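You operate a simulated robot arm through the tools that you are given. There is no shell and no other tool.

Carry out the task below with a simulated robot arm. There is one attempt and no reset: what you move stays moved.

Task
Wind all the cord from the grey tub onto the teal reel, then brake the winder.
Fine: seat the reel and clamp it with the white lever; the orange lever is the brake.

Only the result counts: the job must be done as asked and must still hold three seconds after the hand-in. Knocking over, shifting, dropping, spilling or breaking anything else fails it.

Robot
A 7-joint arm with a two-finger parallel gripper, fixed in place. Base frame: the origin is at the foot of the arm, x ahead of it, y to its left, z up. Readings come in mm, degrees, newtons and seconds.
With the tool pointing down near the work surface it reaches from about 380 to 900 mm from the base axis. Its first joint turns from -143.0 to 143.0 degrees. Payload 3 kg.
Tool frame: the origin (TCP) lies between the finger pads and is the grasp point; the fingertips stand 30 mm ahead of it; z points along the fingers, y is the line along which they close. The gripper opens to 94 mm. The fingers are 28 mm wide and 10 mm thick; the gripper's body (50 by 96 mm) begins 55 mm behind the TCP.
Orientation is that of the tool frame in the base frame, as a unit quaternion [w, x, y, z]. With the fingers straight down and closing along the base's y, the tool's x points along the base's -x, its y along +y and its z along -z.

Tools
- The arm moves only by the tool nudge_tool. Its argument "plan" is a list of rows, each an object of numbers (a shift or turn left out is 0, a gripper value left out holds the last): "dx", "dy", "dz": the shift along the base's x, y, z in mm; "wx", "wy", "wz": the turn, a rotation vector about the base's x, y, z in degrees; "gripper": the opening in per cent of the stroke, from 0 (shut) to 100 (fully open). In form: [{"dx": .., "dy": .., "dz": .., "wx": .., "wy": .., "wz": .., "gripper": ..}, ...]. A call has 1 to 20 rows; each row shifts and turns the commanded pose from where the row before left it. Each row takes 0.2 s and may step no farther than 50 mm and 8.6 degrees from the row before; otherwise, or with a gripper value out of range, the whole call is refused. A pose out of reach is approached as far as the arm can. The call stops where the force on the tool passes 90 N (or 10 N more than at its start, if that is more) or the arm is blocked; 0.2 s more then pass. The fingers move at their own pace (about 72 mm/s each) and stop on an object; they squeeze with about 24 N. The grip force told is the motor's: it shows also when the fingers shut on nothing. Time passes only in rows, and 0.2 s behind the last, so rows that do not move let the fingers close. It gives the time, the measured TCP pose, the force on the tool (base axes), the opening and the grip force at its end, in the units of the frame above (readings bear some noise), with the torque about the TCP (base axes, N m) and any sound that the robot's microphone picked up.
- Cameras (640 x 400 px; columns grow to the right, rows downward): "scene" is fixed at [218.6, 492.5, 1727.1]; the picture's right is [-0.75, -0.66, 0.00], its down [0.46, -0.53, -0.72] and it looks along [0.47, -0.54, 0.70] (base axes); focal length 214 px, centre (320, 200). "wrist" rides on the gripper at [76, 14, -103] in the tool frame; the picture's right is [-0.18, 0.98, 0.00], its down [-0.75, -0.14, -0.64] and it looks along [-0.63, -0.12, 0.77] (tool axes); focal length 243 px, centre (320, 200). There is no depth. A picture from a camera that has moved, and an enlarged one, comes with that camera's place and axes in the base frame and with its lens. The place of the scene camera against the robot may be out by one fixed shift of up to 12 mm in any direction.
- grab_frame(camera): a new picture of that camera. It takes no simulated time.
- close_up(camera, box): a new picture of the part [left, top, right, bottom] of that camera's present view, enlarged. It takes no simulated time.
- hand_in(): hands the job in; it is judged then, once.

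Places have to be worked out from the pictures, the camera data and where the tool is seen. Open the gripper and draw the arm clear of the work before you hand the job in, unless the task says otherwise.

The tools are called after ">>>" as name(argument=value, ...) on one line, values as JSON. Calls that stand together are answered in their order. nudge_tool: Moves the arm, as the interface text tells. Its arguments: {"type":"object","properties":{"plan":{"type":"array"}},"required":["plan"]} The other tools are called the same way: grab_frame (camera) takes a picture; close_up (camera, box) takes an enlarged picture of a part of a camera's view; hand_in () hands the job in.

At the start:

```text
clock: 0.0
position: [205.5, 399.8, 1307.9]
tool_rot: [-0.002, 0.001, 1.0, 0.0]
contact_force: [0.1, 0.7, -0.1]
ft_torque: [-0.01, -0.02, -0.01]
grip_width: 93.9
finger_force: 0.1
```

scene: 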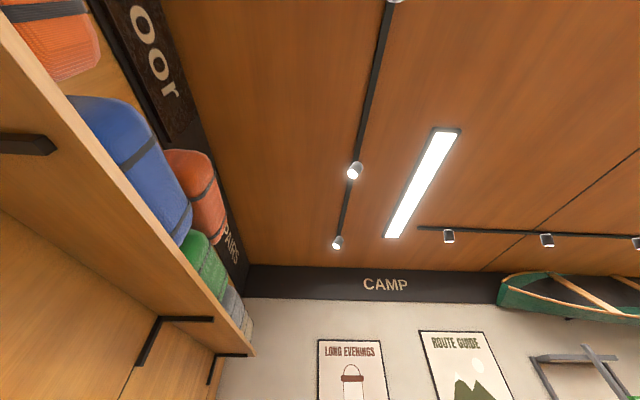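
wrist: 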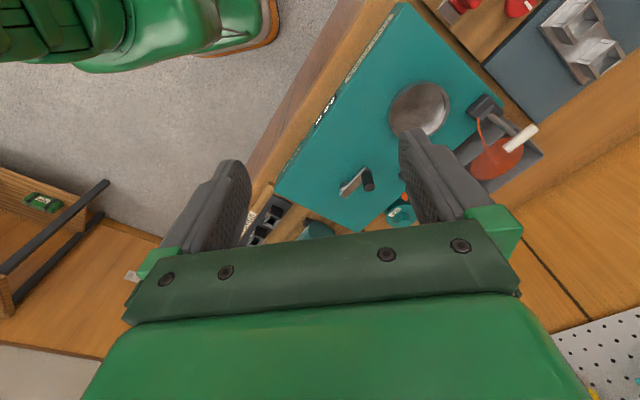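

The scene picture shows only ceiling and shelves, so the wrist camera has to do the work; it shows a bench with a teal mat, a grey disc, a crank, and an orange object. I take closer looks before moving.

>>> grab_frame(camera="scene")

>>> close_up(camera="wrist", box=[240, 0, 560, 240])

>>> close_up(camera="wrist", box=[440, 60, 560, 220])

```text
taken
```

scene: 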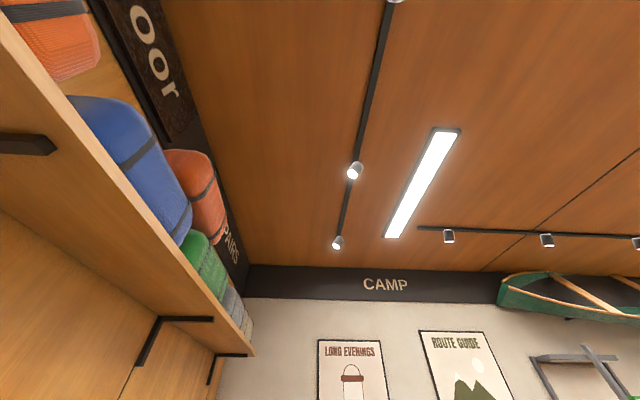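

```text
1.67 times, centred on (400, 120) of wrist
camera zoom: at [128.5, 414.4, 1411.5], right [0.18, 0.98, 0.0], down [0.76, -0.14, 0.64], along [0.63, -0.12, -0.77], focal length 404 px, centre (187, 333)
```

zoom: 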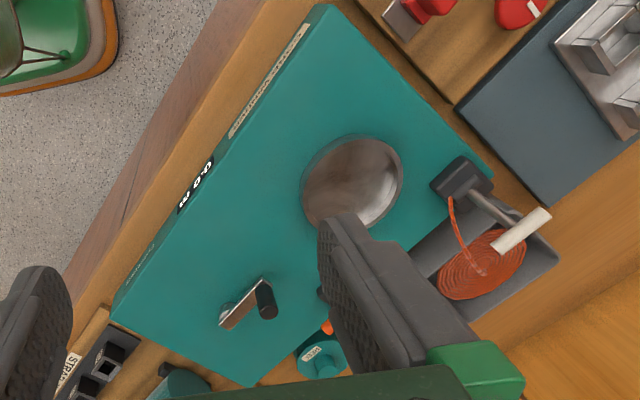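

```text
2.50 times, centred on (500, 140) of wrist
camera zoom: at [128.5, 414.4, 1411.5], right [0.18, 0.98, 0.0], down [0.76, -0.14, 0.64], along [0.63, -0.12, -0.77], focal length 606 px, centre (-130, 350)
```

zoom: 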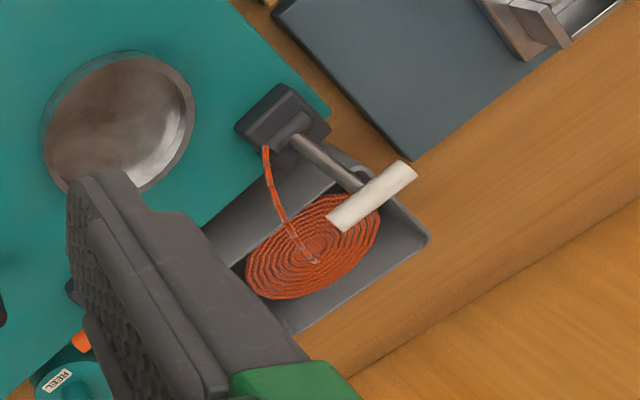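

The bench holds a teal winder box (dish, crank, counter 0.0 m), a teal reel, an orange part, and a grey tub with orange cord. I move sideways a bit to get parallax for the surface height.

>>> nudge_tool(plan=[{"dy": 30}, {"dy": 30}, {"dy": 30}, {"dy": 30}, {"dy": 30}, {}])

>>> grab_frame(camera="wrist")

```text
clock: 1.4
position: [203.5, 549.7, 1309.2]
tool_rot: [-0.001, -0.001, 1.0, 0.002]
contact_force: [0.1, 0.4, -0.4]
ft_torque: [0.01, -0.01, -0.01]
grip_width: 94.1
finger_force: 0.0
```

```text
taken
camera wrist: at [126.4, 564.1, 1412.0], right [0.18, 0.98, 0.0], down [0.75, -0.14, 0.64], along [0.63, -0.12, -0.77], focal length 243 px, centre (320, 200)
```

wrist: 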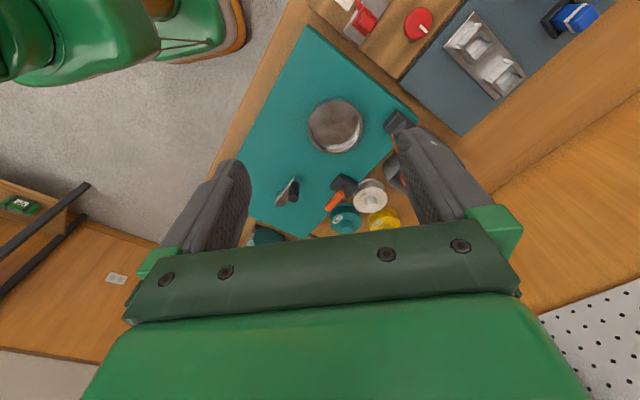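

The parallax (dish moved about 85 px for 150 mm) puts the dish near (307, 557) at z≈980, and the winder's long side runs at about -34° in the base. I turn the wrist about 55° and draw back so the camera looks straight out over the bench.

>>> nudge_tool(plan=[{"dx": -5, "dy": -25, "wz": 7}, {"dx": -5, "dy": -25, "wz": 7}, {"dx": -5, "dy": -25, "wz": 7}, {"dx": -5, "dy": -25, "wz": 7}, {"dx": -5, "dy": -25, "wz": 7}, {"dx": -5, "dy": -25, "wz": 7}, {"dx": -5, "dy": -25, "wz": 7}, {"dx": -5, "dy": -25, "wz": 6}, {}])

>>> grab_frame(camera="wrist")

```text
clock: 3.6
position: [211.3, 408.9, 1158.5]
tool_rot: [-0.17, -0.449, 0.873, -0.085]
contact_force: [0.1, -0.5, 0.4]
ft_torque: [-0.03, 0.0, 0.04]
grip_width: 94.0
finger_force: 0.1
stopped in row 9: the arm was blocked; the commanded pose is now the measured one
```

```text
taken
camera wrist: at [179.5, 390.0, 1282.8], right [-0.7, 0.71, -0.07], down [0.66, 0.68, 0.31], along [0.27, 0.18, -0.95], focal length 243 px, centre (320, 200)
```

wrist: 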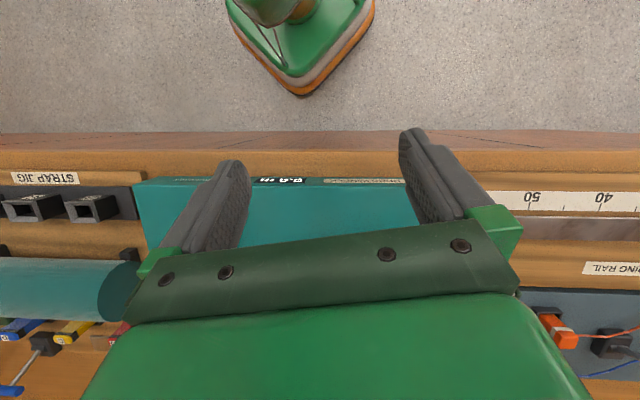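

The pose near the base was out of reach, so the arm tilted and sank. I straighten the tool (about 22°) at a radius within reach and lift a little.

>>> nudge_tool(plan=[{"dz": 20, "wx": 4.5, "wy": -3.3}, {"dz": 20, "wx": 4.5, "wy": -3.3}, {"dz": 20, "wx": 4.5, "wy": -3.3}, {"dz": 20, "wx": 4.2, "wy": -3.1}, {}])

>>> grab_frame(camera="wrist")

```text
clock: 5.0
position: [240.0, 431.5, 1139.5]
tool_rot: [-0.107, -0.444, 0.889, -0.04]
contact_force: [-0.5, -1.0, 0.1]
ft_torque: [0.05, -0.03, 0.03]
grip_width: 93.8
finger_force: 0.1
stopped in row 5: the arm was blocked; the commanded pose is now the measured one
```

```text
taken
camera wrist: at [199.2, 397.7, 1257.2], right [-0.68, 0.74, -0.02], down [0.65, 0.61, 0.45], along [0.34, 0.29, -0.89], focal length 243 px, centre (320, 200)
```

wrist: 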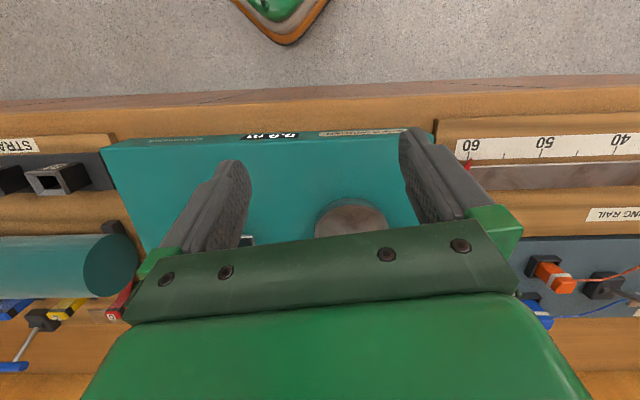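

The arm is still at its near limit; I move outward along the radial direction and rise, then straighten.

>>> nudge_tool(plan=[{"dx": 10, "dy": 14, "dz": 15}, {"dx": 10, "dy": 14, "dz": 15}, {"dx": 10, "dy": 14, "dz": 15, "wx": 3.2, "wy": -3}, {"dx": 10, "dy": 14, "dz": 15, "wx": 3.2, "wy": -3}, {"dx": 10, "dy": 14, "dz": 10, "wx": 3.1, "wy": -2.9}, {}])

>>> grab_frame(camera="wrist")

```text
clock: 6.4
position: [289.6, 500.4, 1212.9]
tool_rot: [0.003, -0.448, 0.894, 0.0]
contact_force: [0.3, 0.6, 0.4]
ft_torque: [-0.01, -0.04, 0.0]
grip_width: 94.2
finger_force: 0.1
```

```text
taken
camera wrist: at [230.2, 448.4, 1315.4], right [-0.68, 0.74, 0.0], down [0.56, 0.52, 0.65], along [0.48, 0.44, -0.76], focal length 243 px, centre (320, 200)
```

wrist: 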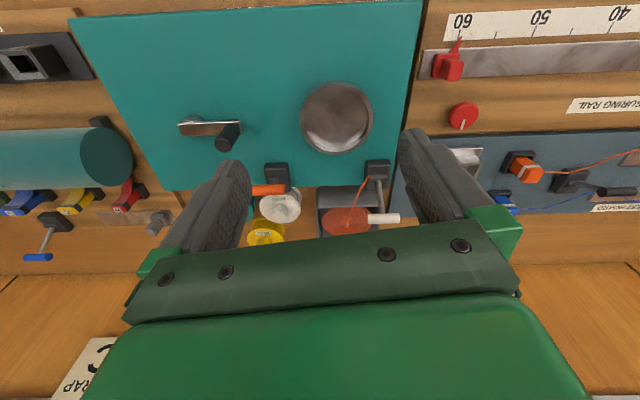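

Now the tool is vertical and the winder is in view: crank at left, dish at right, black modules with orange lever and white lever behind, spools and the cord tub beyond. I zoom in.

>>> close_up(camera="wrist", box=[160, 60, 420, 250])

>>> close_up(camera="wrist", box=[230, 140, 410, 250])

>>> close_up(camera="wrist", box=[0, 0, 320, 200])

>>> close_up(camera="wrist", box=[400, 0, 640, 240])

```text
2.11 times, centred on (290, 155) of wrist
camera zoom: at [230.2, 448.4, 1315.4], right [-0.68, 0.74, 0.0], down [0.56, 0.52, 0.65], along [0.48, 0.44, -0.76], focal length 511 px, centre (383, 295)
```

zoom: 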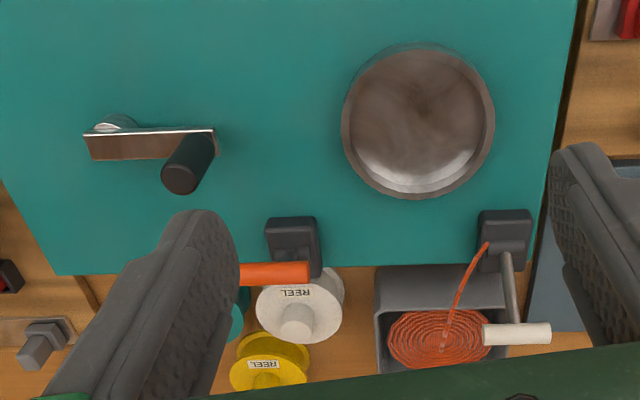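

```text
3.56 times, centred on (320, 195) of wrist
camera zoom: at [230.2, 448.4, 1315.4], right [-0.68, 0.74, 0.0], down [0.56, 0.52, 0.65], along [0.48, 0.44, -0.76], focal length 863 px, centre (320, 218)
```

zoom: 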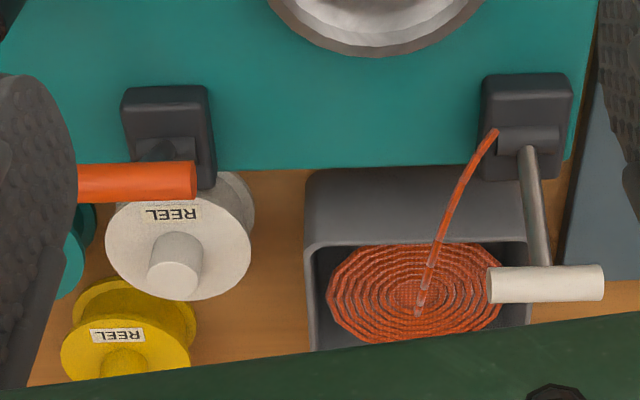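

```text
2.00 times, centred on (160, 100) of wrist
camera zoom: at [230.2, 448.4, 1315.4], right [-0.68, 0.74, 0.0], down [0.56, 0.52, 0.65], along [0.48, 0.44, -0.76], focal length 485 px, centre (640, 400)
```

zoom: 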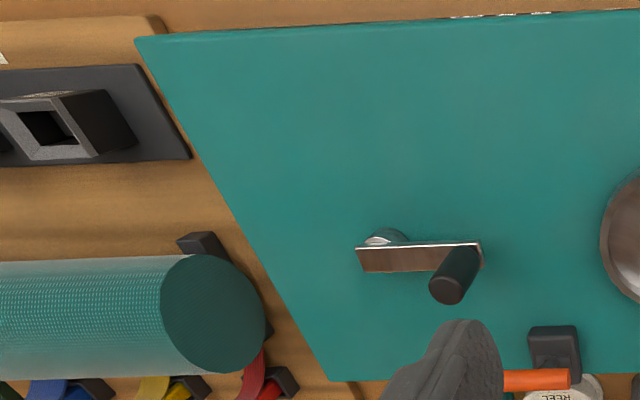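

```text
1.67 times, centred on (520, 120) of wrist
camera zoom: at [230.2, 448.4, 1315.4], right [-0.68, 0.74, 0.0], down [0.56, 0.52, 0.65], along [0.48, 0.44, -0.76], focal length 404 px, centre (-13, 333)
```

zoom: 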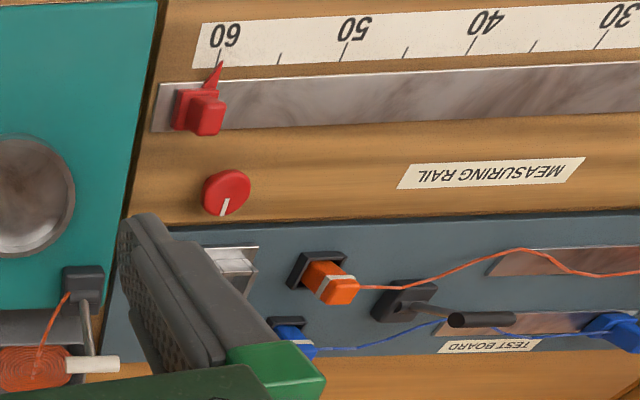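

The bench turns out to lie at 45° in the base frame (outward = (0.707, 0.707)); the deck is at z≈989 and the dish at about (308, 556). The spools sit behind the winder, so I move outward and toward the crank side for a clear view of the reels and levers.

>>> nudge_tool(plan=[{"dx": 25, "dy": 8}, {"dx": 25, "dy": 8}, {"dx": 25, "dy": 8}, {"dx": 25, "dy": 8}, {"dx": 27, "dy": 10}, {}])

>>> grab_frame(camera="wrist")

>>> close_up(camera="wrist", box=[160, 40, 400, 190])

```text
clock: 7.8
position: [416.0, 544.6, 1212.8]
tool_rot: [0.003, -0.448, 0.894, -0.001]
contact_force: [0.6, -0.1, 0.1]
ft_torque: [0.0, -0.01, 0.01]
grip_width: 93.8
finger_force: 0.1
```

```text
taken
camera wrist: at [356.7, 492.9, 1315.3], right [-0.68, 0.74, 0.0], down [0.56, 0.52, 0.65], along [0.48, 0.44, -0.76], focal length 243 px, centre (320, 200)
```

wrist: 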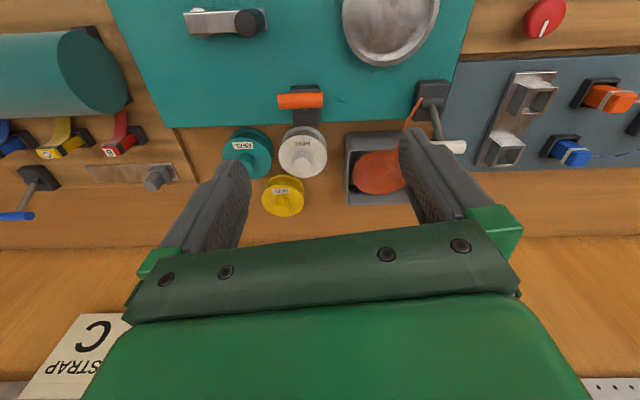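

```text
2.67 times, centred on (280, 115) of wrist
camera zoom: at [356.7, 492.9, 1315.3], right [-0.68, 0.74, 0.0], down [0.56, 0.52, 0.65], along [0.48, 0.44, -0.76], focal length 647 px, centre (427, 427)
```

zoom: 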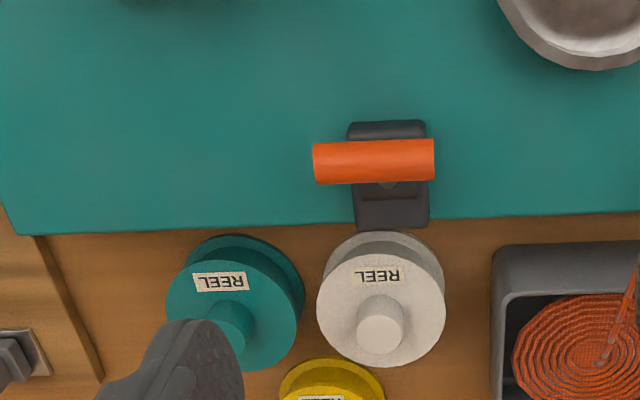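

The teal reel stands behind the winder at roughly (594, 542), top flange z≈950, with a central knob. I now go lower over the dish to inspect it and the clamp lever closely.

>>> nudge_tool(plan=[{"dx": -26, "dy": -2, "dz": -15}, {"dx": -26, "dy": -2, "dz": -15}, {"dx": -26, "dy": -2, "dz": -15}, {"dx": -26, "dy": -1, "dz": -15}, {}])

>>> grab_frame(camera="wrist")

>>> close_up(camera="wrist", box=[240, 20, 420, 220])

```text
clock: 9.0
position: [309.7, 535.7, 1151.5]
tool_rot: [0.003, -0.449, 0.894, 0.0]
contact_force: [0.5, -0.6, 0.4]
ft_torque: [-0.02, 0.03, 0.02]
grip_width: 94.0
finger_force: 0.1
```

```text
taken
camera wrist: at [251.5, 483.6, 1254.8], right [-0.68, 0.74, 0.0], down [0.56, 0.52, 0.65], along [0.48, 0.44, -0.76], focal length 243 px, centre (320, 200)
```

wrist: 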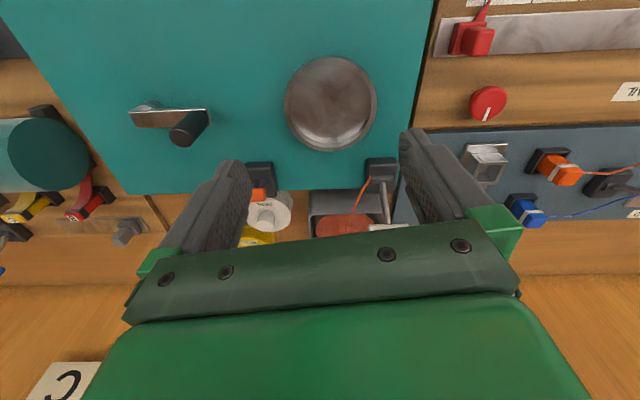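

```text
2.00 times, centred on (330, 120) of wrist
camera zoom: at [251.5, 483.6, 1254.8], right [-0.68, 0.74, 0.0], down [0.56, 0.52, 0.65], along [0.48, 0.44, -0.76], focal length 485 px, centre (300, 360)
```

zoom: 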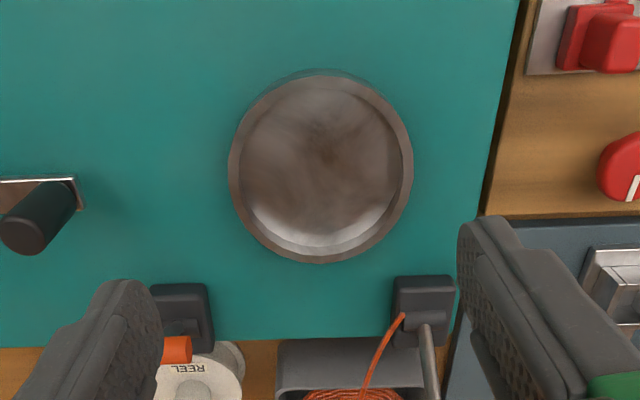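

The dish is a shallow raised cup (about 95 mm) meant for the reel's flange. I shift outward a little for a clear look at the white lever, cord guide and tub.

>>> nudge_tool(plan=[{"dx": 9, "dy": 21}, {"dx": 9, "dy": 21}, {"dx": 9, "dy": 20}, {}])

>>> grab_frame(camera="wrist")

>>> close_up(camera="wrist", box=[240, 60, 420, 220])

```text
clock: 10.0
position: [339.6, 598.1, 1152.7]
tool_rot: [0.002, -0.448, 0.894, -0.001]
contact_force: [-0.4, 0.4, -0.2]
ft_torque: [0.02, 0.03, 0.0]
grip_width: 93.9
finger_force: 0.0
```

```text
taken
camera wrist: at [280.6, 545.3, 1254.7], right [-0.68, 0.74, 0.0], down [0.56, 0.52, 0.65], along [0.48, 0.44, -0.76], focal length 243 px, centre (320, 200)
```

wrist: 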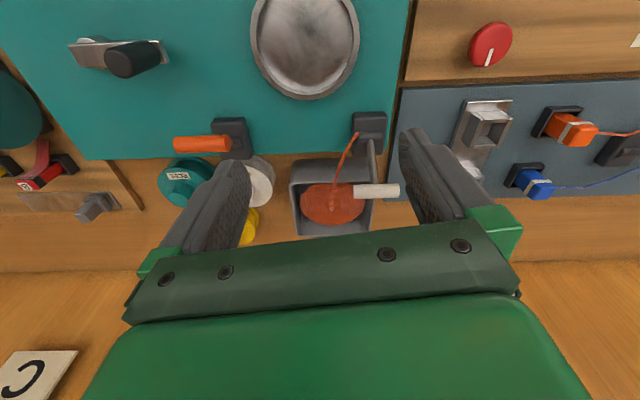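

```text
2.50 times, centred on (330, 140) of wrist
camera zoom: at [280.6, 545.3, 1254.7], right [-0.68, 0.74, 0.0], down [0.56, 0.52, 0.65], along [0.48, 0.44, -0.76], focal length 606 px, centre (295, 350)
```

zoom: 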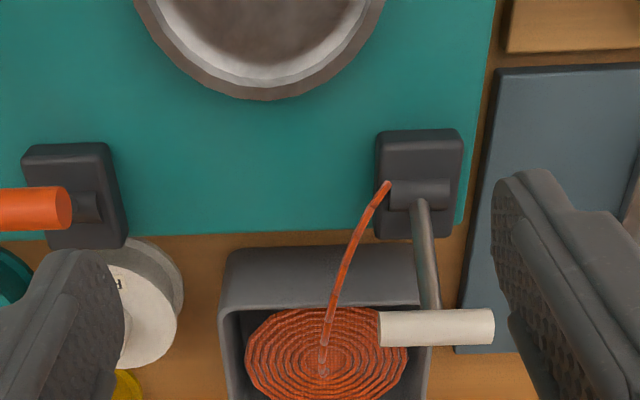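

White lever bar is at about (p 754, q 244, z 1039) leaning outward, orange bar at (p 686, q 72, z 1045) leaning inward (p outward, q leftward bench axes). I go above the teal reel, aligning the tool with the bench (yaw 45°).

>>> nudge_tool(plan=[{"dx": 42, "dy": -9, "wz": -1.4}, {"dx": 42, "dy": -9, "wz": -1.4}, {"dx": 42, "dy": -9, "wz": -1.4}, {"dx": 42, "dy": -9, "wz": -1.4}, {"dx": 42, "dy": -10, "wz": -1.4}, {"dx": 44, "dy": -10, "wz": -1.3}, {}])

>>> grab_frame(camera="wrist")

>>> close_up(camera="wrist", box=[240, 20, 400, 180])

```text
clock: 11.6
position: [593.8, 541.9, 1150.8]
tool_rot: [0.005, -0.382, 0.924, 0.0]
contact_force: [-0.1, 0.2, -0.6]
ft_torque: [-0.01, -0.03, -0.01]
grip_width: 94.1
finger_force: 0.1
```

```text
taken
camera wrist: at [527.3, 498.2, 1254.2], right [-0.56, 0.83, 0.0], down [0.63, 0.43, 0.65], along [0.54, 0.36, -0.76], focal length 243 px, centre (320, 200)
```

wrist: 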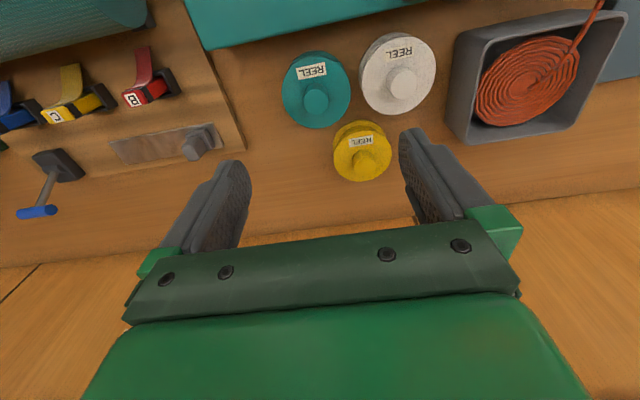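

```text
2.50 times, centred on (320, 100) of wrist
camera zoom: at [527.3, 498.2, 1254.2], right [-0.56, 0.83, 0.0], down [0.63, 0.43, 0.65], along [0.54, 0.36, -0.76], focal length 606 px, centre (320, 450)
```

zoom: 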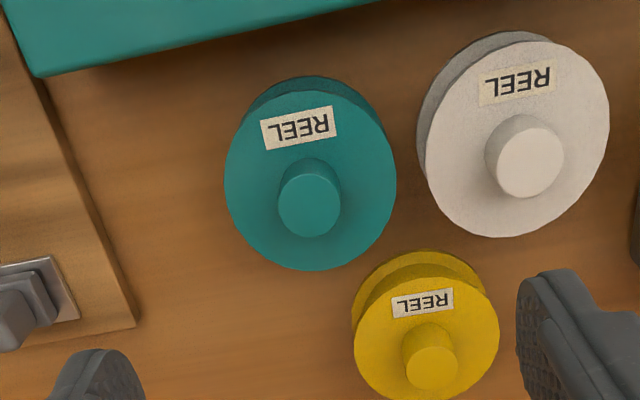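

The teal reel centre comes out at about (602, 544), flange top z≈942, knob ~28 mm wide with top ≈980. I descend part way with a narrower opening and check the alignment.

>>> nudge_tool(plan=[{"dx": 4, "dy": 1, "dz": -25, "gripper": 66}, {"dx": 4, "dy": 1, "dz": -25}, {"dz": -25}, {"dz": -15}, {}])

>>> grab_frame(camera="wrist")

>>> close_up(camera="wrist", box=[220, 40, 420, 200])

```text
clock: 12.8
position: [601.1, 543.2, 1061.4]
tool_rot: [0.003, -0.383, 0.924, 0.0]
contact_force: [0.8, 0.4, 0.1]
ft_torque: [0.05, 0.04, -0.02]
grip_width: 61.7
finger_force: 0.1
```

```text
taken
camera wrist: at [534.9, 500.4, 1164.4], right [-0.56, 0.83, 0.0], down [0.63, 0.43, 0.65], along [0.53, 0.36, -0.76], focal length 243 px, centre (320, 200)
```

wrist: 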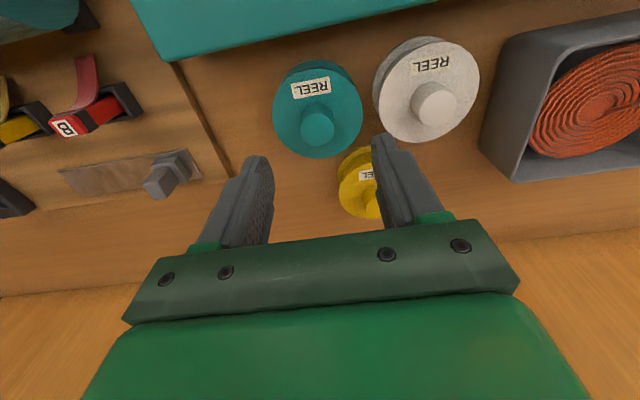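

```text
2.50 times, centred on (320, 120) of wrist
camera zoom: at [534.9, 500.4, 1164.4], right [-0.56, 0.83, 0.0], down [0.63, 0.43, 0.65], along [0.53, 0.36, -0.76], focal length 606 px, centre (320, 400)
```

zoom: 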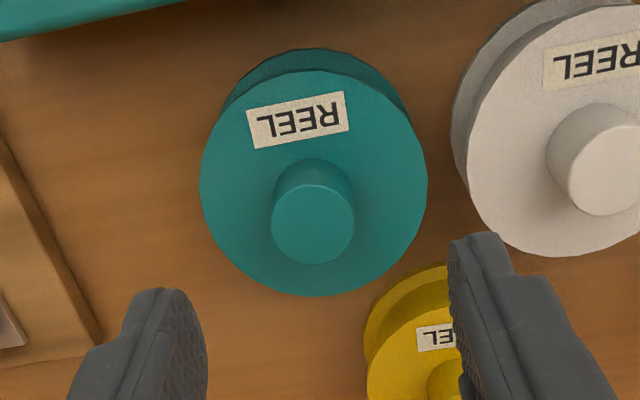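

Alignment needs about +5 mm in x; then I descend to z≈985 (tips ~12 mm above the flange) and close on the knob.

>>> nudge_tool(plan=[{"dx": 5, "dy": 0.5, "dz": -20}, {"dz": -20}, {"dz": -20}, {"dz": -10}, {"dz": -6}, {}])

>>> grab_frame(camera="wrist")

```text
clock: 14.2
position: [604.6, 545.5, 985.4]
tool_rot: [0.002, -0.384, 0.924, -0.001]
contact_force: [0.0, 0.5, -0.1]
ft_torque: [-0.02, -0.02, 0.0]
grip_width: 62.0
finger_force: 0.0
```

```text
taken
camera wrist: at [539.1, 501.7, 1088.0], right [-0.56, 0.83, 0.0], down [0.63, 0.43, 0.65], along [0.53, 0.36, -0.76], focal length 243 px, centre (320, 200)
```

wrist: 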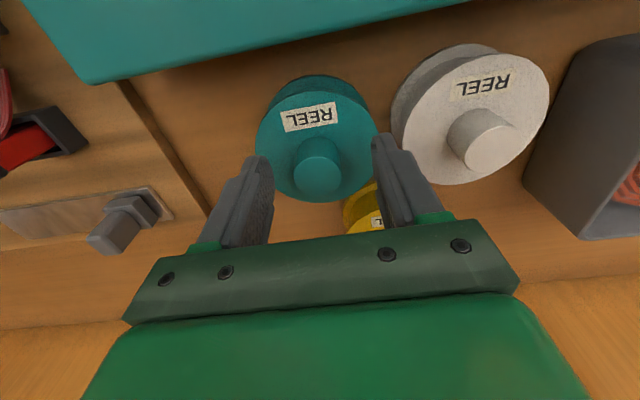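

Knob is centred between the fingers; I lower 6 mm more and close.

>>> nudge_tool(plan=[{"dz": -6}, {"gripper": 0}, {}, {}, {}])

>>> grab_frame(camera="wrist")

```text
clock: 15.4
position: [606.3, 545.9, 979.8]
tool_rot: [0.002, -0.382, 0.924, -0.001]
contact_force: [0.2, -0.7, 0.8]
ft_torque: [0.02, -0.02, 0.02]
grip_width: 28.5
finger_force: 23.7
```

```text
taken
camera wrist: at [539.6, 501.6, 1082.8], right [-0.56, 0.83, 0.0], down [0.63, 0.43, 0.65], along [0.53, 0.36, -0.76], focal length 243 px, centre (320, 200)
```

wrist: 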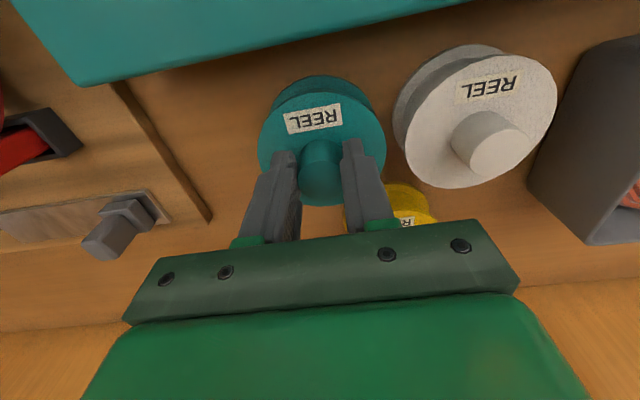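

The knob is gripped at 28.5 mm. I lift straight up and check the hold.

>>> nudge_tool(plan=[{"dz": 5}, {"dz": 10}, {"dz": 20}, {"dz": 25}, {"dz": 30}, {"dz": 30}, {"dz": 30}, {}])

>>> grab_frame(camera="wrist")

```text
clock: 17.2
position: [605.3, 545.0, 1130.1]
tool_rot: [0.003, -0.383, 0.924, 0.0]
contact_force: [1.6, 0.1, -1.2]
ft_torque: [0.0, 0.02, 0.02]
grip_width: 28.2
finger_force: 24.1
```

```text
taken
camera wrist: at [540.2, 501.6, 1233.1], right [-0.56, 0.83, 0.0], down [0.63, 0.43, 0.65], along [0.53, 0.36, -0.76], focal length 243 px, centre (320, 200)
```

wrist: 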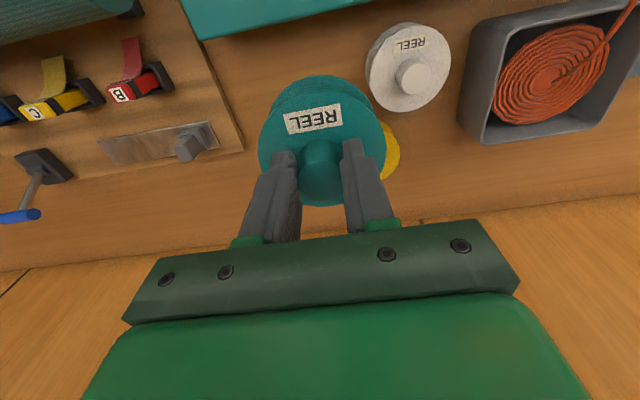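

Reel held securely. I raise it and carry it to a spot beside the cup (offset about 105 mm) so that the cup is visible beside the reel for precise alignment.

>>> nudge_tool(plan=[{"dz": 20}, {"dz": 25}, {"dz": 25}, {"dx": -20, "dy": -6}, {"dx": -30, "dy": -9}, {"dx": -30, "dy": -9}, {"dx": -30, "dy": -9}, {"dx": -30, "dy": -9}, {"dx": -30, "dy": -9}, {"dx": -30, "dy": -9}, {"dx": -22, "dy": -7}, {}])

>>> grab_frame(camera="wrist")

```text
clock: 19.8
position: [379.1, 474.3, 1132.8]
tool_rot: [0.003, -0.383, 0.924, -0.001]
contact_force: [0.2, 0.0, -0.4]
ft_torque: [-0.02, -0.03, 0.03]
grip_width: 28.3
finger_force: 23.8
out of reach, approached as far as the arm can: row 1, 2, 3
```

```text
taken
camera wrist: at [314.0, 430.7, 1235.6], right [-0.56, 0.83, 0.0], down [0.63, 0.43, 0.65], along [0.53, 0.36, -0.76], focal length 243 px, centre (320, 200)
```

wrist: 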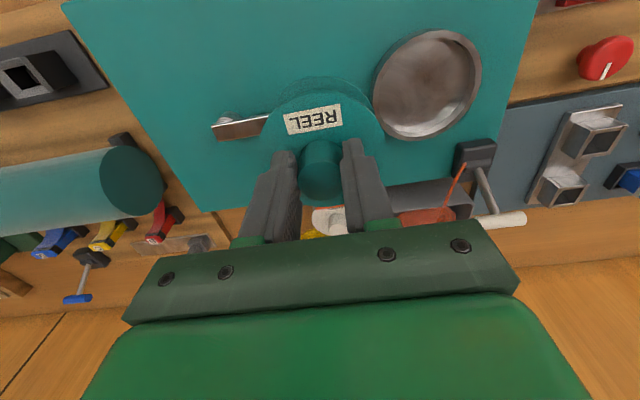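

The upward rows were out of reach, but the carry passed without contact. I zoom in on the cup for precise location and check the orange lever.

>>> close_up(camera="wrist", box=[350, 10, 510, 150])

>>> close_up(camera="wrist", box=[220, 60, 420, 240])

```text
2.86 times, centred on (430, 80) of wrist
camera zoom: at [314.0, 430.7, 1235.6], right [-0.56, 0.83, 0.0], down [0.63, 0.43, 0.65], along [0.53, 0.36, -0.76], focal length 693 px, centre (6, 543)
```

zoom: 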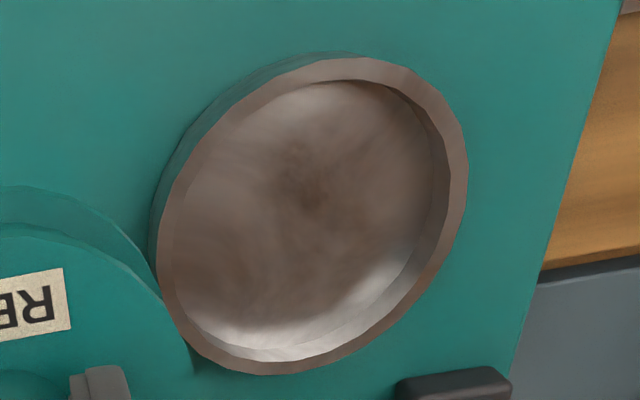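

```text
2.22 times, centred on (320, 150) of wrist
camera zoom: at [314.0, 430.7, 1235.6], right [-0.56, 0.83, 0.0], down [0.63, 0.43, 0.65], along [0.53, 0.36, -0.76], focal length 539 px, centre (320, 311)
```

zoom: 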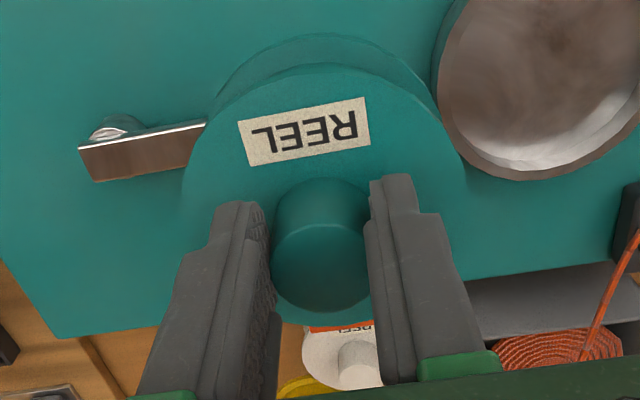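

From the rim's extents across three views the cup centre is at p≈617, q≈172 (base ≈ (315, 558)), rim z≈983; the held reel's centre sits about 3 mm outward of the TCP. I carry it to TCP (312.5, 555.4) at the same height.

>>> nudge_tool(plan=[{"dx": -16.6, "dy": 20.2}, {"dx": -16.6, "dy": 20.3}, {"dx": -16.7, "dy": 20.3}, {"dx": -16.7, "dy": 20.3}, {}])

>>> grab_frame(camera="wrist")

>>> close_up(camera="wrist", box=[220, 20, 420, 240])

```text
clock: 21.0
position: [312.2, 554.7, 1135.3]
tool_rot: [0.002, -0.382, 0.924, -0.001]
contact_force: [-0.4, 0.8, -1.0]
ft_torque: [-0.02, 0.02, -0.01]
grip_width: 28.4
finger_force: 23.5
```

```text
taken
camera wrist: at [247.9, 511.4, 1236.5], right [-0.56, 0.83, 0.0], down [0.63, 0.43, 0.65], along [0.53, 0.36, -0.76], focal length 243 px, centre (320, 200)
```

wrist: 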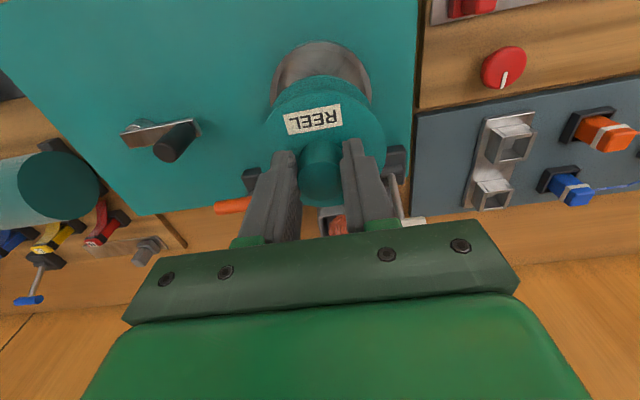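

```text
1.82 times, centred on (320, 130) of wrist
camera zoom: at [247.9, 511.4, 1236.5], right [-0.56, 0.83, 0.0], down [0.63, 0.43, 0.65], along [0.53, 0.36, -0.76], focal length 441 px, centre (320, 327)
```

zoom: 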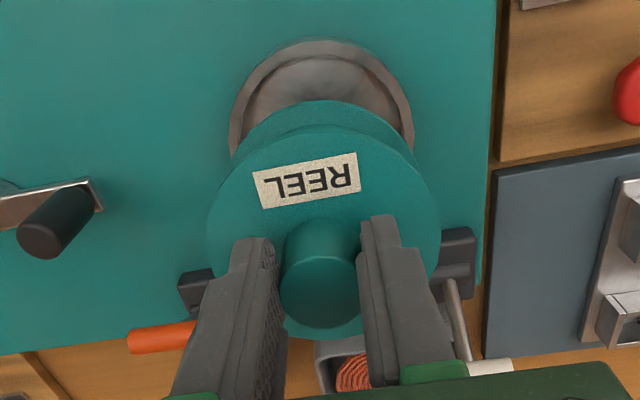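

The reel sits over the cup within ~2 mm. I lower to just above the rim (TCP ≈1066) with a 2 mm outward correction and look again.

>>> nudge_tool(plan=[{"dx": 0.7, "dy": 0.7, "dz": -20}, {"dx": 0.5, "dy": 0.5, "dz": -20}, {"dz": -15}, {"dz": -12}, {}])

>>> close_up(camera="wrist", box=[220, 20, 420, 240])

```text
clock: 22.2
position: [314.5, 556.3, 1065.8]
tool_rot: [0.002, -0.383, 0.924, -0.001]
contact_force: [0.0, -0.1, -0.1]
ft_torque: [0.01, 0.01, 0.01]
grip_width: 28.1
finger_force: 24.0
```

```text
1.82 times, centred on (320, 130) of wrist
camera zoom: at [248.7, 513.1, 1168.3], right [-0.56, 0.83, 0.0], down [0.63, 0.43, 0.65], along [0.53, 0.36, -0.76], focal length 441 px, centre (320, 327)
```

zoom: 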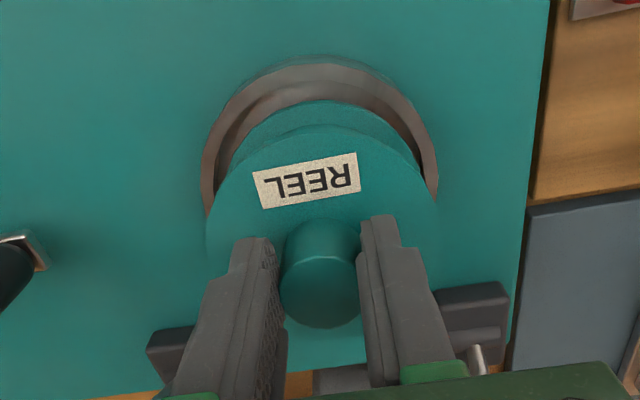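

Rim and flange are concentric within 2 mm. I add ~1.5 mm outward and lower slowly into the cup, watching the force.

>>> nudge_tool(plan=[{"dx": 1, "dy": 1, "dz": -4}, {"dz": -4}, {"dz": -4}, {"dz": -3}, {"dz": -3}, {}])

>>> close_up(camera="wrist", box=[220, 20, 420, 240])

```text
clock: 23.6
position: [314.7, 558.3, 1048.9]
tool_rot: [0.003, -0.383, 0.924, 0.0]
contact_force: [-3.8, -19.8, 52.3]
ft_torque: [1.36, 0.3, -0.04]
grip_width: 29.1
finger_force: 24.1
```

```text
1.82 times, centred on (320, 130) of wrist
camera zoom: at [250.1, 513.6, 1151.5], right [-0.56, 0.83, 0.0], down [0.63, 0.43, 0.65], along [0.54, 0.36, -0.76], focal length 441 px, centre (320, 327)
```

zoom: 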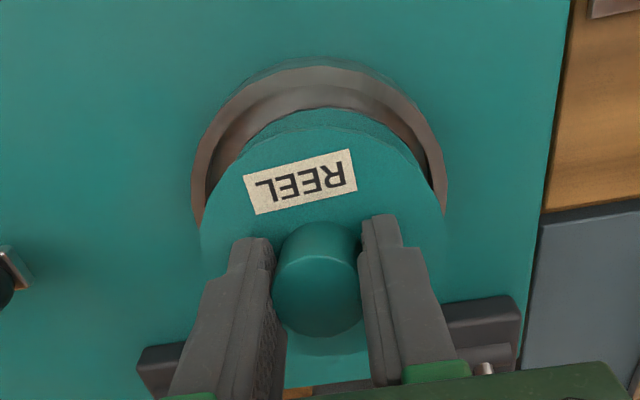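

Contact: 52 N up with a push toward -y and torque indicating the flange's +y edge is on the rim. I lift off slightly and re-look before correcting toward -y.

>>> nudge_tool(plan=[{"dz": 4}, {"dz": 4}, {}])

>>> close_up(camera="wrist", box=[220, 20, 420, 240])

```text
clock: 24.4
position: [315.0, 557.8, 1056.8]
tool_rot: [0.002, -0.383, 0.924, -0.001]
contact_force: [0.1, -0.3, -0.4]
ft_torque: [0.01, 0.0, -0.01]
grip_width: 28.8
finger_force: 24.1
```

```text
1.82 times, centred on (320, 130) of wrist
camera zoom: at [249.8, 514.0, 1158.2], right [-0.56, 0.83, 0.0], down [0.63, 0.43, 0.65], along [0.53, 0.36, -0.76], focal length 441 px, centre (320, 327)
```

zoom: 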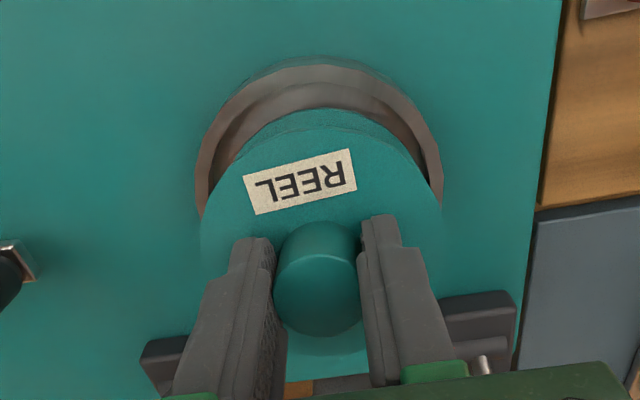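

The reel tilted slightly in the grip from the far-edge contact; gaps in the image show it must go toward the robot and to image-left. I shift by (-1, -3.9) mm and lower gently again.

>>> nudge_tool(plan=[{"dx": -1, "dy": -3.9}, {"dz": -3}, {"dz": -3}, {"dz": -2}, {"dz": -2}, {}])

>>> close_up(camera="wrist", box=[220, 20, 420, 240])

```text
clock: 25.8
position: [314.9, 554.3, 1044.1]
tool_rot: [0.003, -0.382, 0.924, -0.001]
contact_force: [0.0, 0.3, -1.5]
ft_torque: [0.03, -0.02, 0.01]
grip_width: 28.8
finger_force: 24.1
```

```text
1.82 times, centred on (320, 130) of wrist
camera zoom: at [248.7, 510.8, 1148.3], right [-0.56, 0.83, 0.0], down [0.63, 0.43, 0.65], along [0.53, 0.36, -0.76], focal length 441 px, centre (320, 327)
```

zoom: 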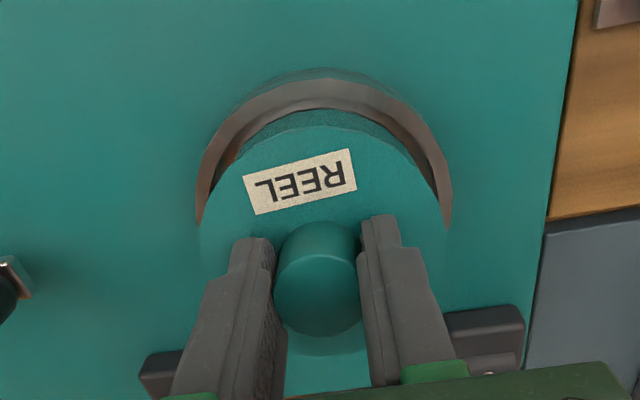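

It now passes the rim level with no force. I keep lowering in small steps until it meets the cup floor.

>>> nudge_tool(plan=[{"dz": -2}, {"dz": -2}, {"dz": -2}, {}])

>>> close_up(camera="wrist", box=[220, 20, 420, 240])

```text
clock: 26.8
position: [314.8, 552.9, 1039.9]
tool_rot: [0.004, -0.382, 0.924, 0.0]
contact_force: [9.0, 6.2, 28.9]
ft_torque: [0.18, 0.23, -0.12]
grip_width: 28.8
finger_force: 24.1
```

```text
1.82 times, centred on (320, 130) of wrist
camera zoom: at [248.6, 510.3, 1142.8], right [-0.56, 0.83, 0.0], down [0.63, 0.43, 0.65], along [0.54, 0.36, -0.76], focal length 441 px, centre (320, 327)
```

zoom: 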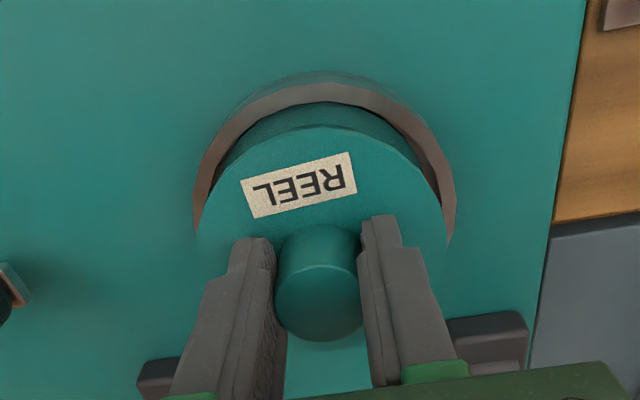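

Now the near edge touches (force outward and up), and the reel levelled itself. I shift ~1.4 mm outward and press gently.

>>> nudge_tool(plan=[{"dx": 1, "dy": 1}, {"dz": -2}, {}])

>>> close_up(camera="wrist", box=[220, 20, 420, 240])

```text
clock: 27.6
position: [314.2, 554.9, 1040.1]
tool_rot: [0.004, -0.383, 0.924, -0.001]
contact_force: [-7.1, -12.7, 71.2]
ft_torque: [-0.62, 0.8, -0.04]
grip_width: 29.1
finger_force: 24.5
```

```text
1.82 times, centred on (320, 130) of wrist
camera zoom: at [248.9, 510.5, 1142.2], right [-0.56, 0.83, 0.0], down [0.63, 0.43, 0.65], along [0.54, 0.36, -0.76], focal length 441 px, centre (320, 327)
```

zoom: 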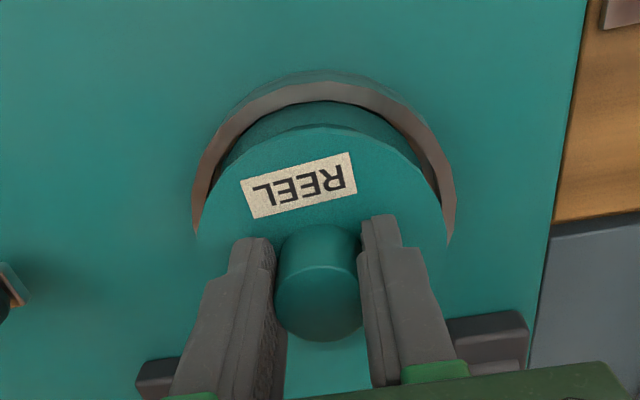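

The reel is down on the cup floor (71 N, reel level). I ease off and open the fingers modestly, then look.

>>> nudge_tool(plan=[{"dz": 1}, {"dx": -0.5, "dy": -0.7}, {"gripper": 55}, {}, {}])

>>> close_up(camera="wrist", box=[220, 20, 420, 240])

```text
clock: 28.8
position: [315.2, 554.1, 1040.4]
tool_rot: [0.003, -0.383, 0.924, -0.001]
contact_force: [12.6, -3.7, 53.0]
ft_torque: [0.02, -0.11, -0.06]
grip_width: 37.2
finger_force: 0.0
```

```text
1.82 times, centred on (320, 130) of wrist
camera zoom: at [249.4, 510.0, 1142.4], right [-0.56, 0.83, 0.0], down [0.63, 0.43, 0.65], along [0.54, 0.36, -0.76], focal length 441 px, centre (320, 327)
```

zoom: 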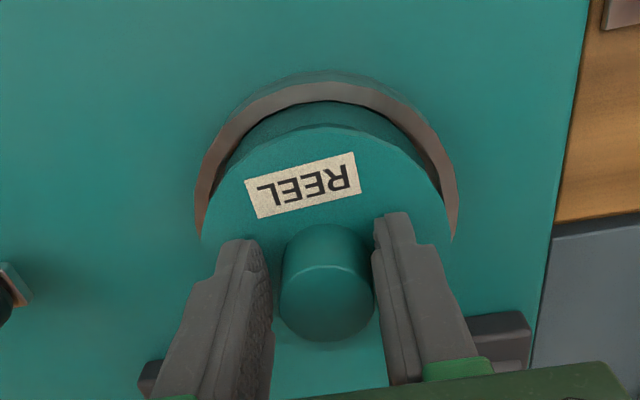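

Upward force remains, so the fingertips are pressing on the flange (the reel slid up in the grip). I lift a bit and look at where the reel really sits.

>>> nudge_tool(plan=[{"dz": 3}, {"dz": 4}, {"dz": 5, "gripper": 60}, {"dz": 10}, {"dz": 15}, {"dz": 20}, {}])

>>> grab_frame(camera="wrist")

>>> close_up(camera="wrist", box=[220, 20, 420, 240])

```text
clock: 30.4
position: [315.1, 553.1, 1096.4]
tool_rot: [0.002, -0.383, 0.924, -0.001]
contact_force: [-0.3, 0.0, 0.4]
ft_torque: [-0.01, -0.02, 0.03]
grip_width: 56.3
finger_force: 0.0
```

```text
taken
camera wrist: at [249.0, 510.0, 1198.6], right [-0.56, 0.83, 0.0], down [0.63, 0.43, 0.65], along [0.53, 0.36, -0.76], focal length 243 px, centre (320, 200)
```

wrist: 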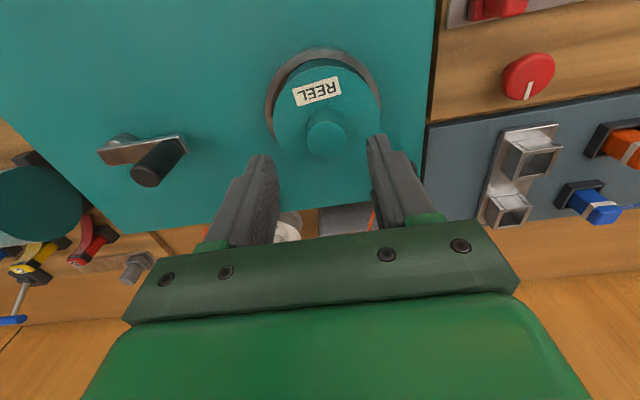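

```text
1.82 times, centred on (320, 130) of wrist
camera zoom: at [249.0, 510.0, 1198.6], right [-0.56, 0.83, 0.0], down [0.63, 0.43, 0.65], along [0.53, 0.36, -0.76], focal length 441 px, centre (320, 327)
```

zoom: 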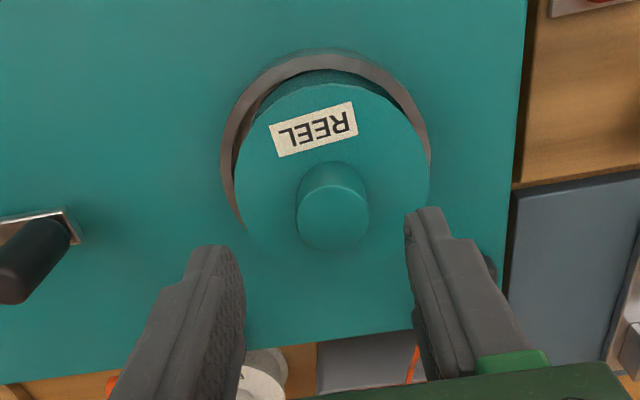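

The reel is in the cup but seems biased to the image-right side. I zoom in to judge whether it's flat.

>>> close_up(camera="wrist", box=[255, 40, 395, 160])

```text
3.33 times, centred on (325, 100) of wrist
camera zoom: at [249.0, 510.0, 1198.6], right [-0.56, 0.83, 0.0], down [0.63, 0.43, 0.65], along [0.53, 0.36, -0.76], focal length 809 px, centre (303, 533)
```

zoom: 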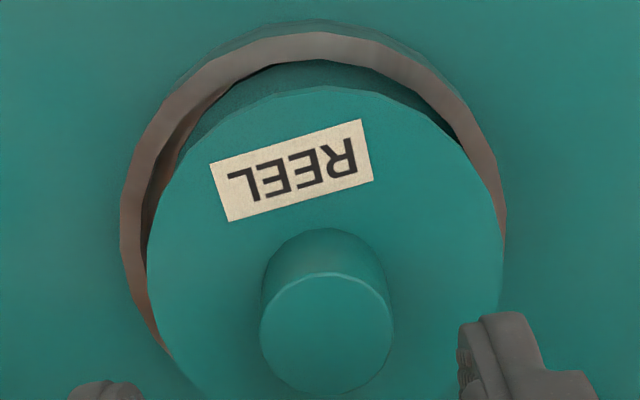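

The reel appears level with its flange top at z≈1014 but sits against the near-right wall of the cup. I recentre the gripper over the knob, grip it again to guide it to the cup's centre.

>>> nudge_tool(plan=[{"dx": -1.5, "dy": 5, "dz": -10}, {"dz": -15}, {"dz": -12}, {"dz": -8}, {"gripper": 0}, {}, {}])

>>> close_up(camera="wrist", box=[220, 40, 420, 240])

```text
clock: 32.0
position: [313.0, 558.0, 1050.6]
tool_rot: [0.002, -0.383, 0.924, -0.001]
contact_force: [0.1, -0.4, -0.6]
ft_torque: [0.0, -0.03, 0.01]
grip_width: 28.6
finger_force: 24.4
```

```text
2.00 times, centred on (320, 140) of wrist
camera zoom: at [247.9, 514.4, 1153.1], right [-0.56, 0.83, 0.0], down [0.63, 0.43, 0.65], along [0.53, 0.36, -0.76], focal length 485 px, centre (320, 320)
```

zoom: 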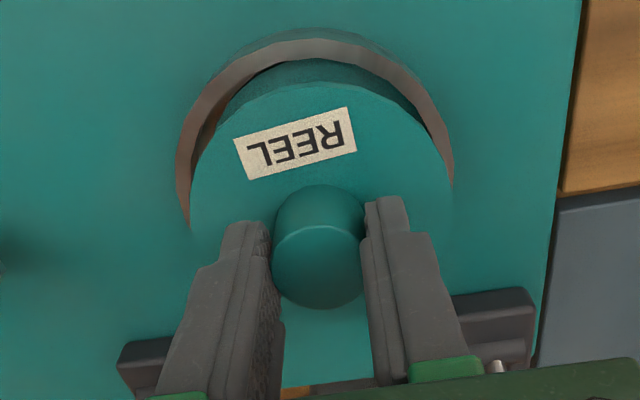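

Gripped again. I slide the reel toward the cup's centre (dx +4.2 mm) in small steps with a light downward bias and read the force.

>>> nudge_tool(plan=[{"dx": 1.4}, {"dx": 1.4}, {"dx": 1.4}, {}])

>>> close_up(camera="wrist", box=[220, 40, 420, 240])

```text
clock: 33.0
position: [318.3, 559.0, 1051.0]
tool_rot: [0.003, -0.383, 0.924, -0.001]
contact_force: [-0.4, 0.2, 1.6]
ft_torque: [0.05, 0.07, 0.02]
grip_width: 28.8
finger_force: 23.8
```

```text
2.00 times, centred on (320, 140) of wrist
camera zoom: at [252.3, 514.8, 1152.9], right [-0.56, 0.83, 0.0], down [0.63, 0.43, 0.65], along [0.53, 0.36, -0.76], focal length 485 px, centre (320, 320)
```

zoom: 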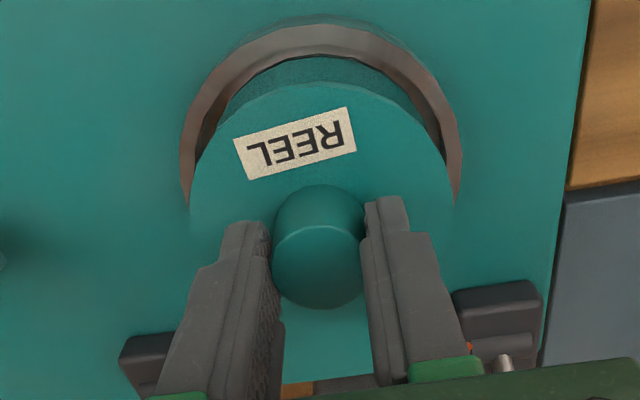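

The reel is now concentric with the cup (within 1 mm) and moved without resistance. I press down in small steps to seat it.

>>> nudge_tool(plan=[{"dz": -2}, {"dz": -2}, {"dz": -2}, {}])

>>> close_up(camera="wrist", box=[220, 40, 420, 240])

```text
clock: 34.0
position: [318.2, 559.0, 1044.3]
tool_rot: [0.003, -0.383, 0.924, 0.0]
contact_force: [1.6, 3.6, 19.9]
ft_torque: [0.26, -0.13, -0.01]
grip_width: 29.0
finger_force: 24.4
```

```text
2.00 times, centred on (320, 140) of wrist
camera zoom: at [252.7, 515.1, 1147.5], right [-0.56, 0.83, 0.0], down [0.63, 0.43, 0.65], along [0.54, 0.36, -0.76], focal length 485 px, centre (320, 320)
```

zoom: 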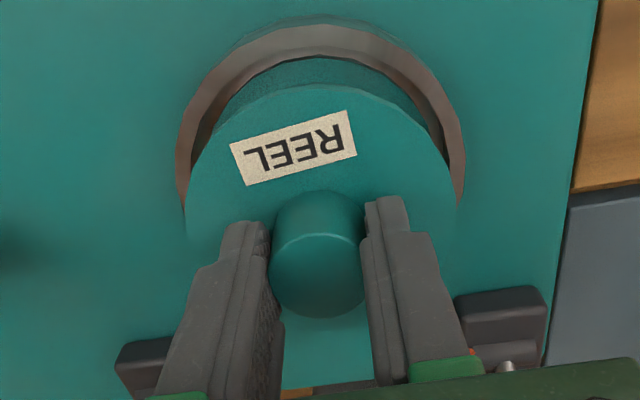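

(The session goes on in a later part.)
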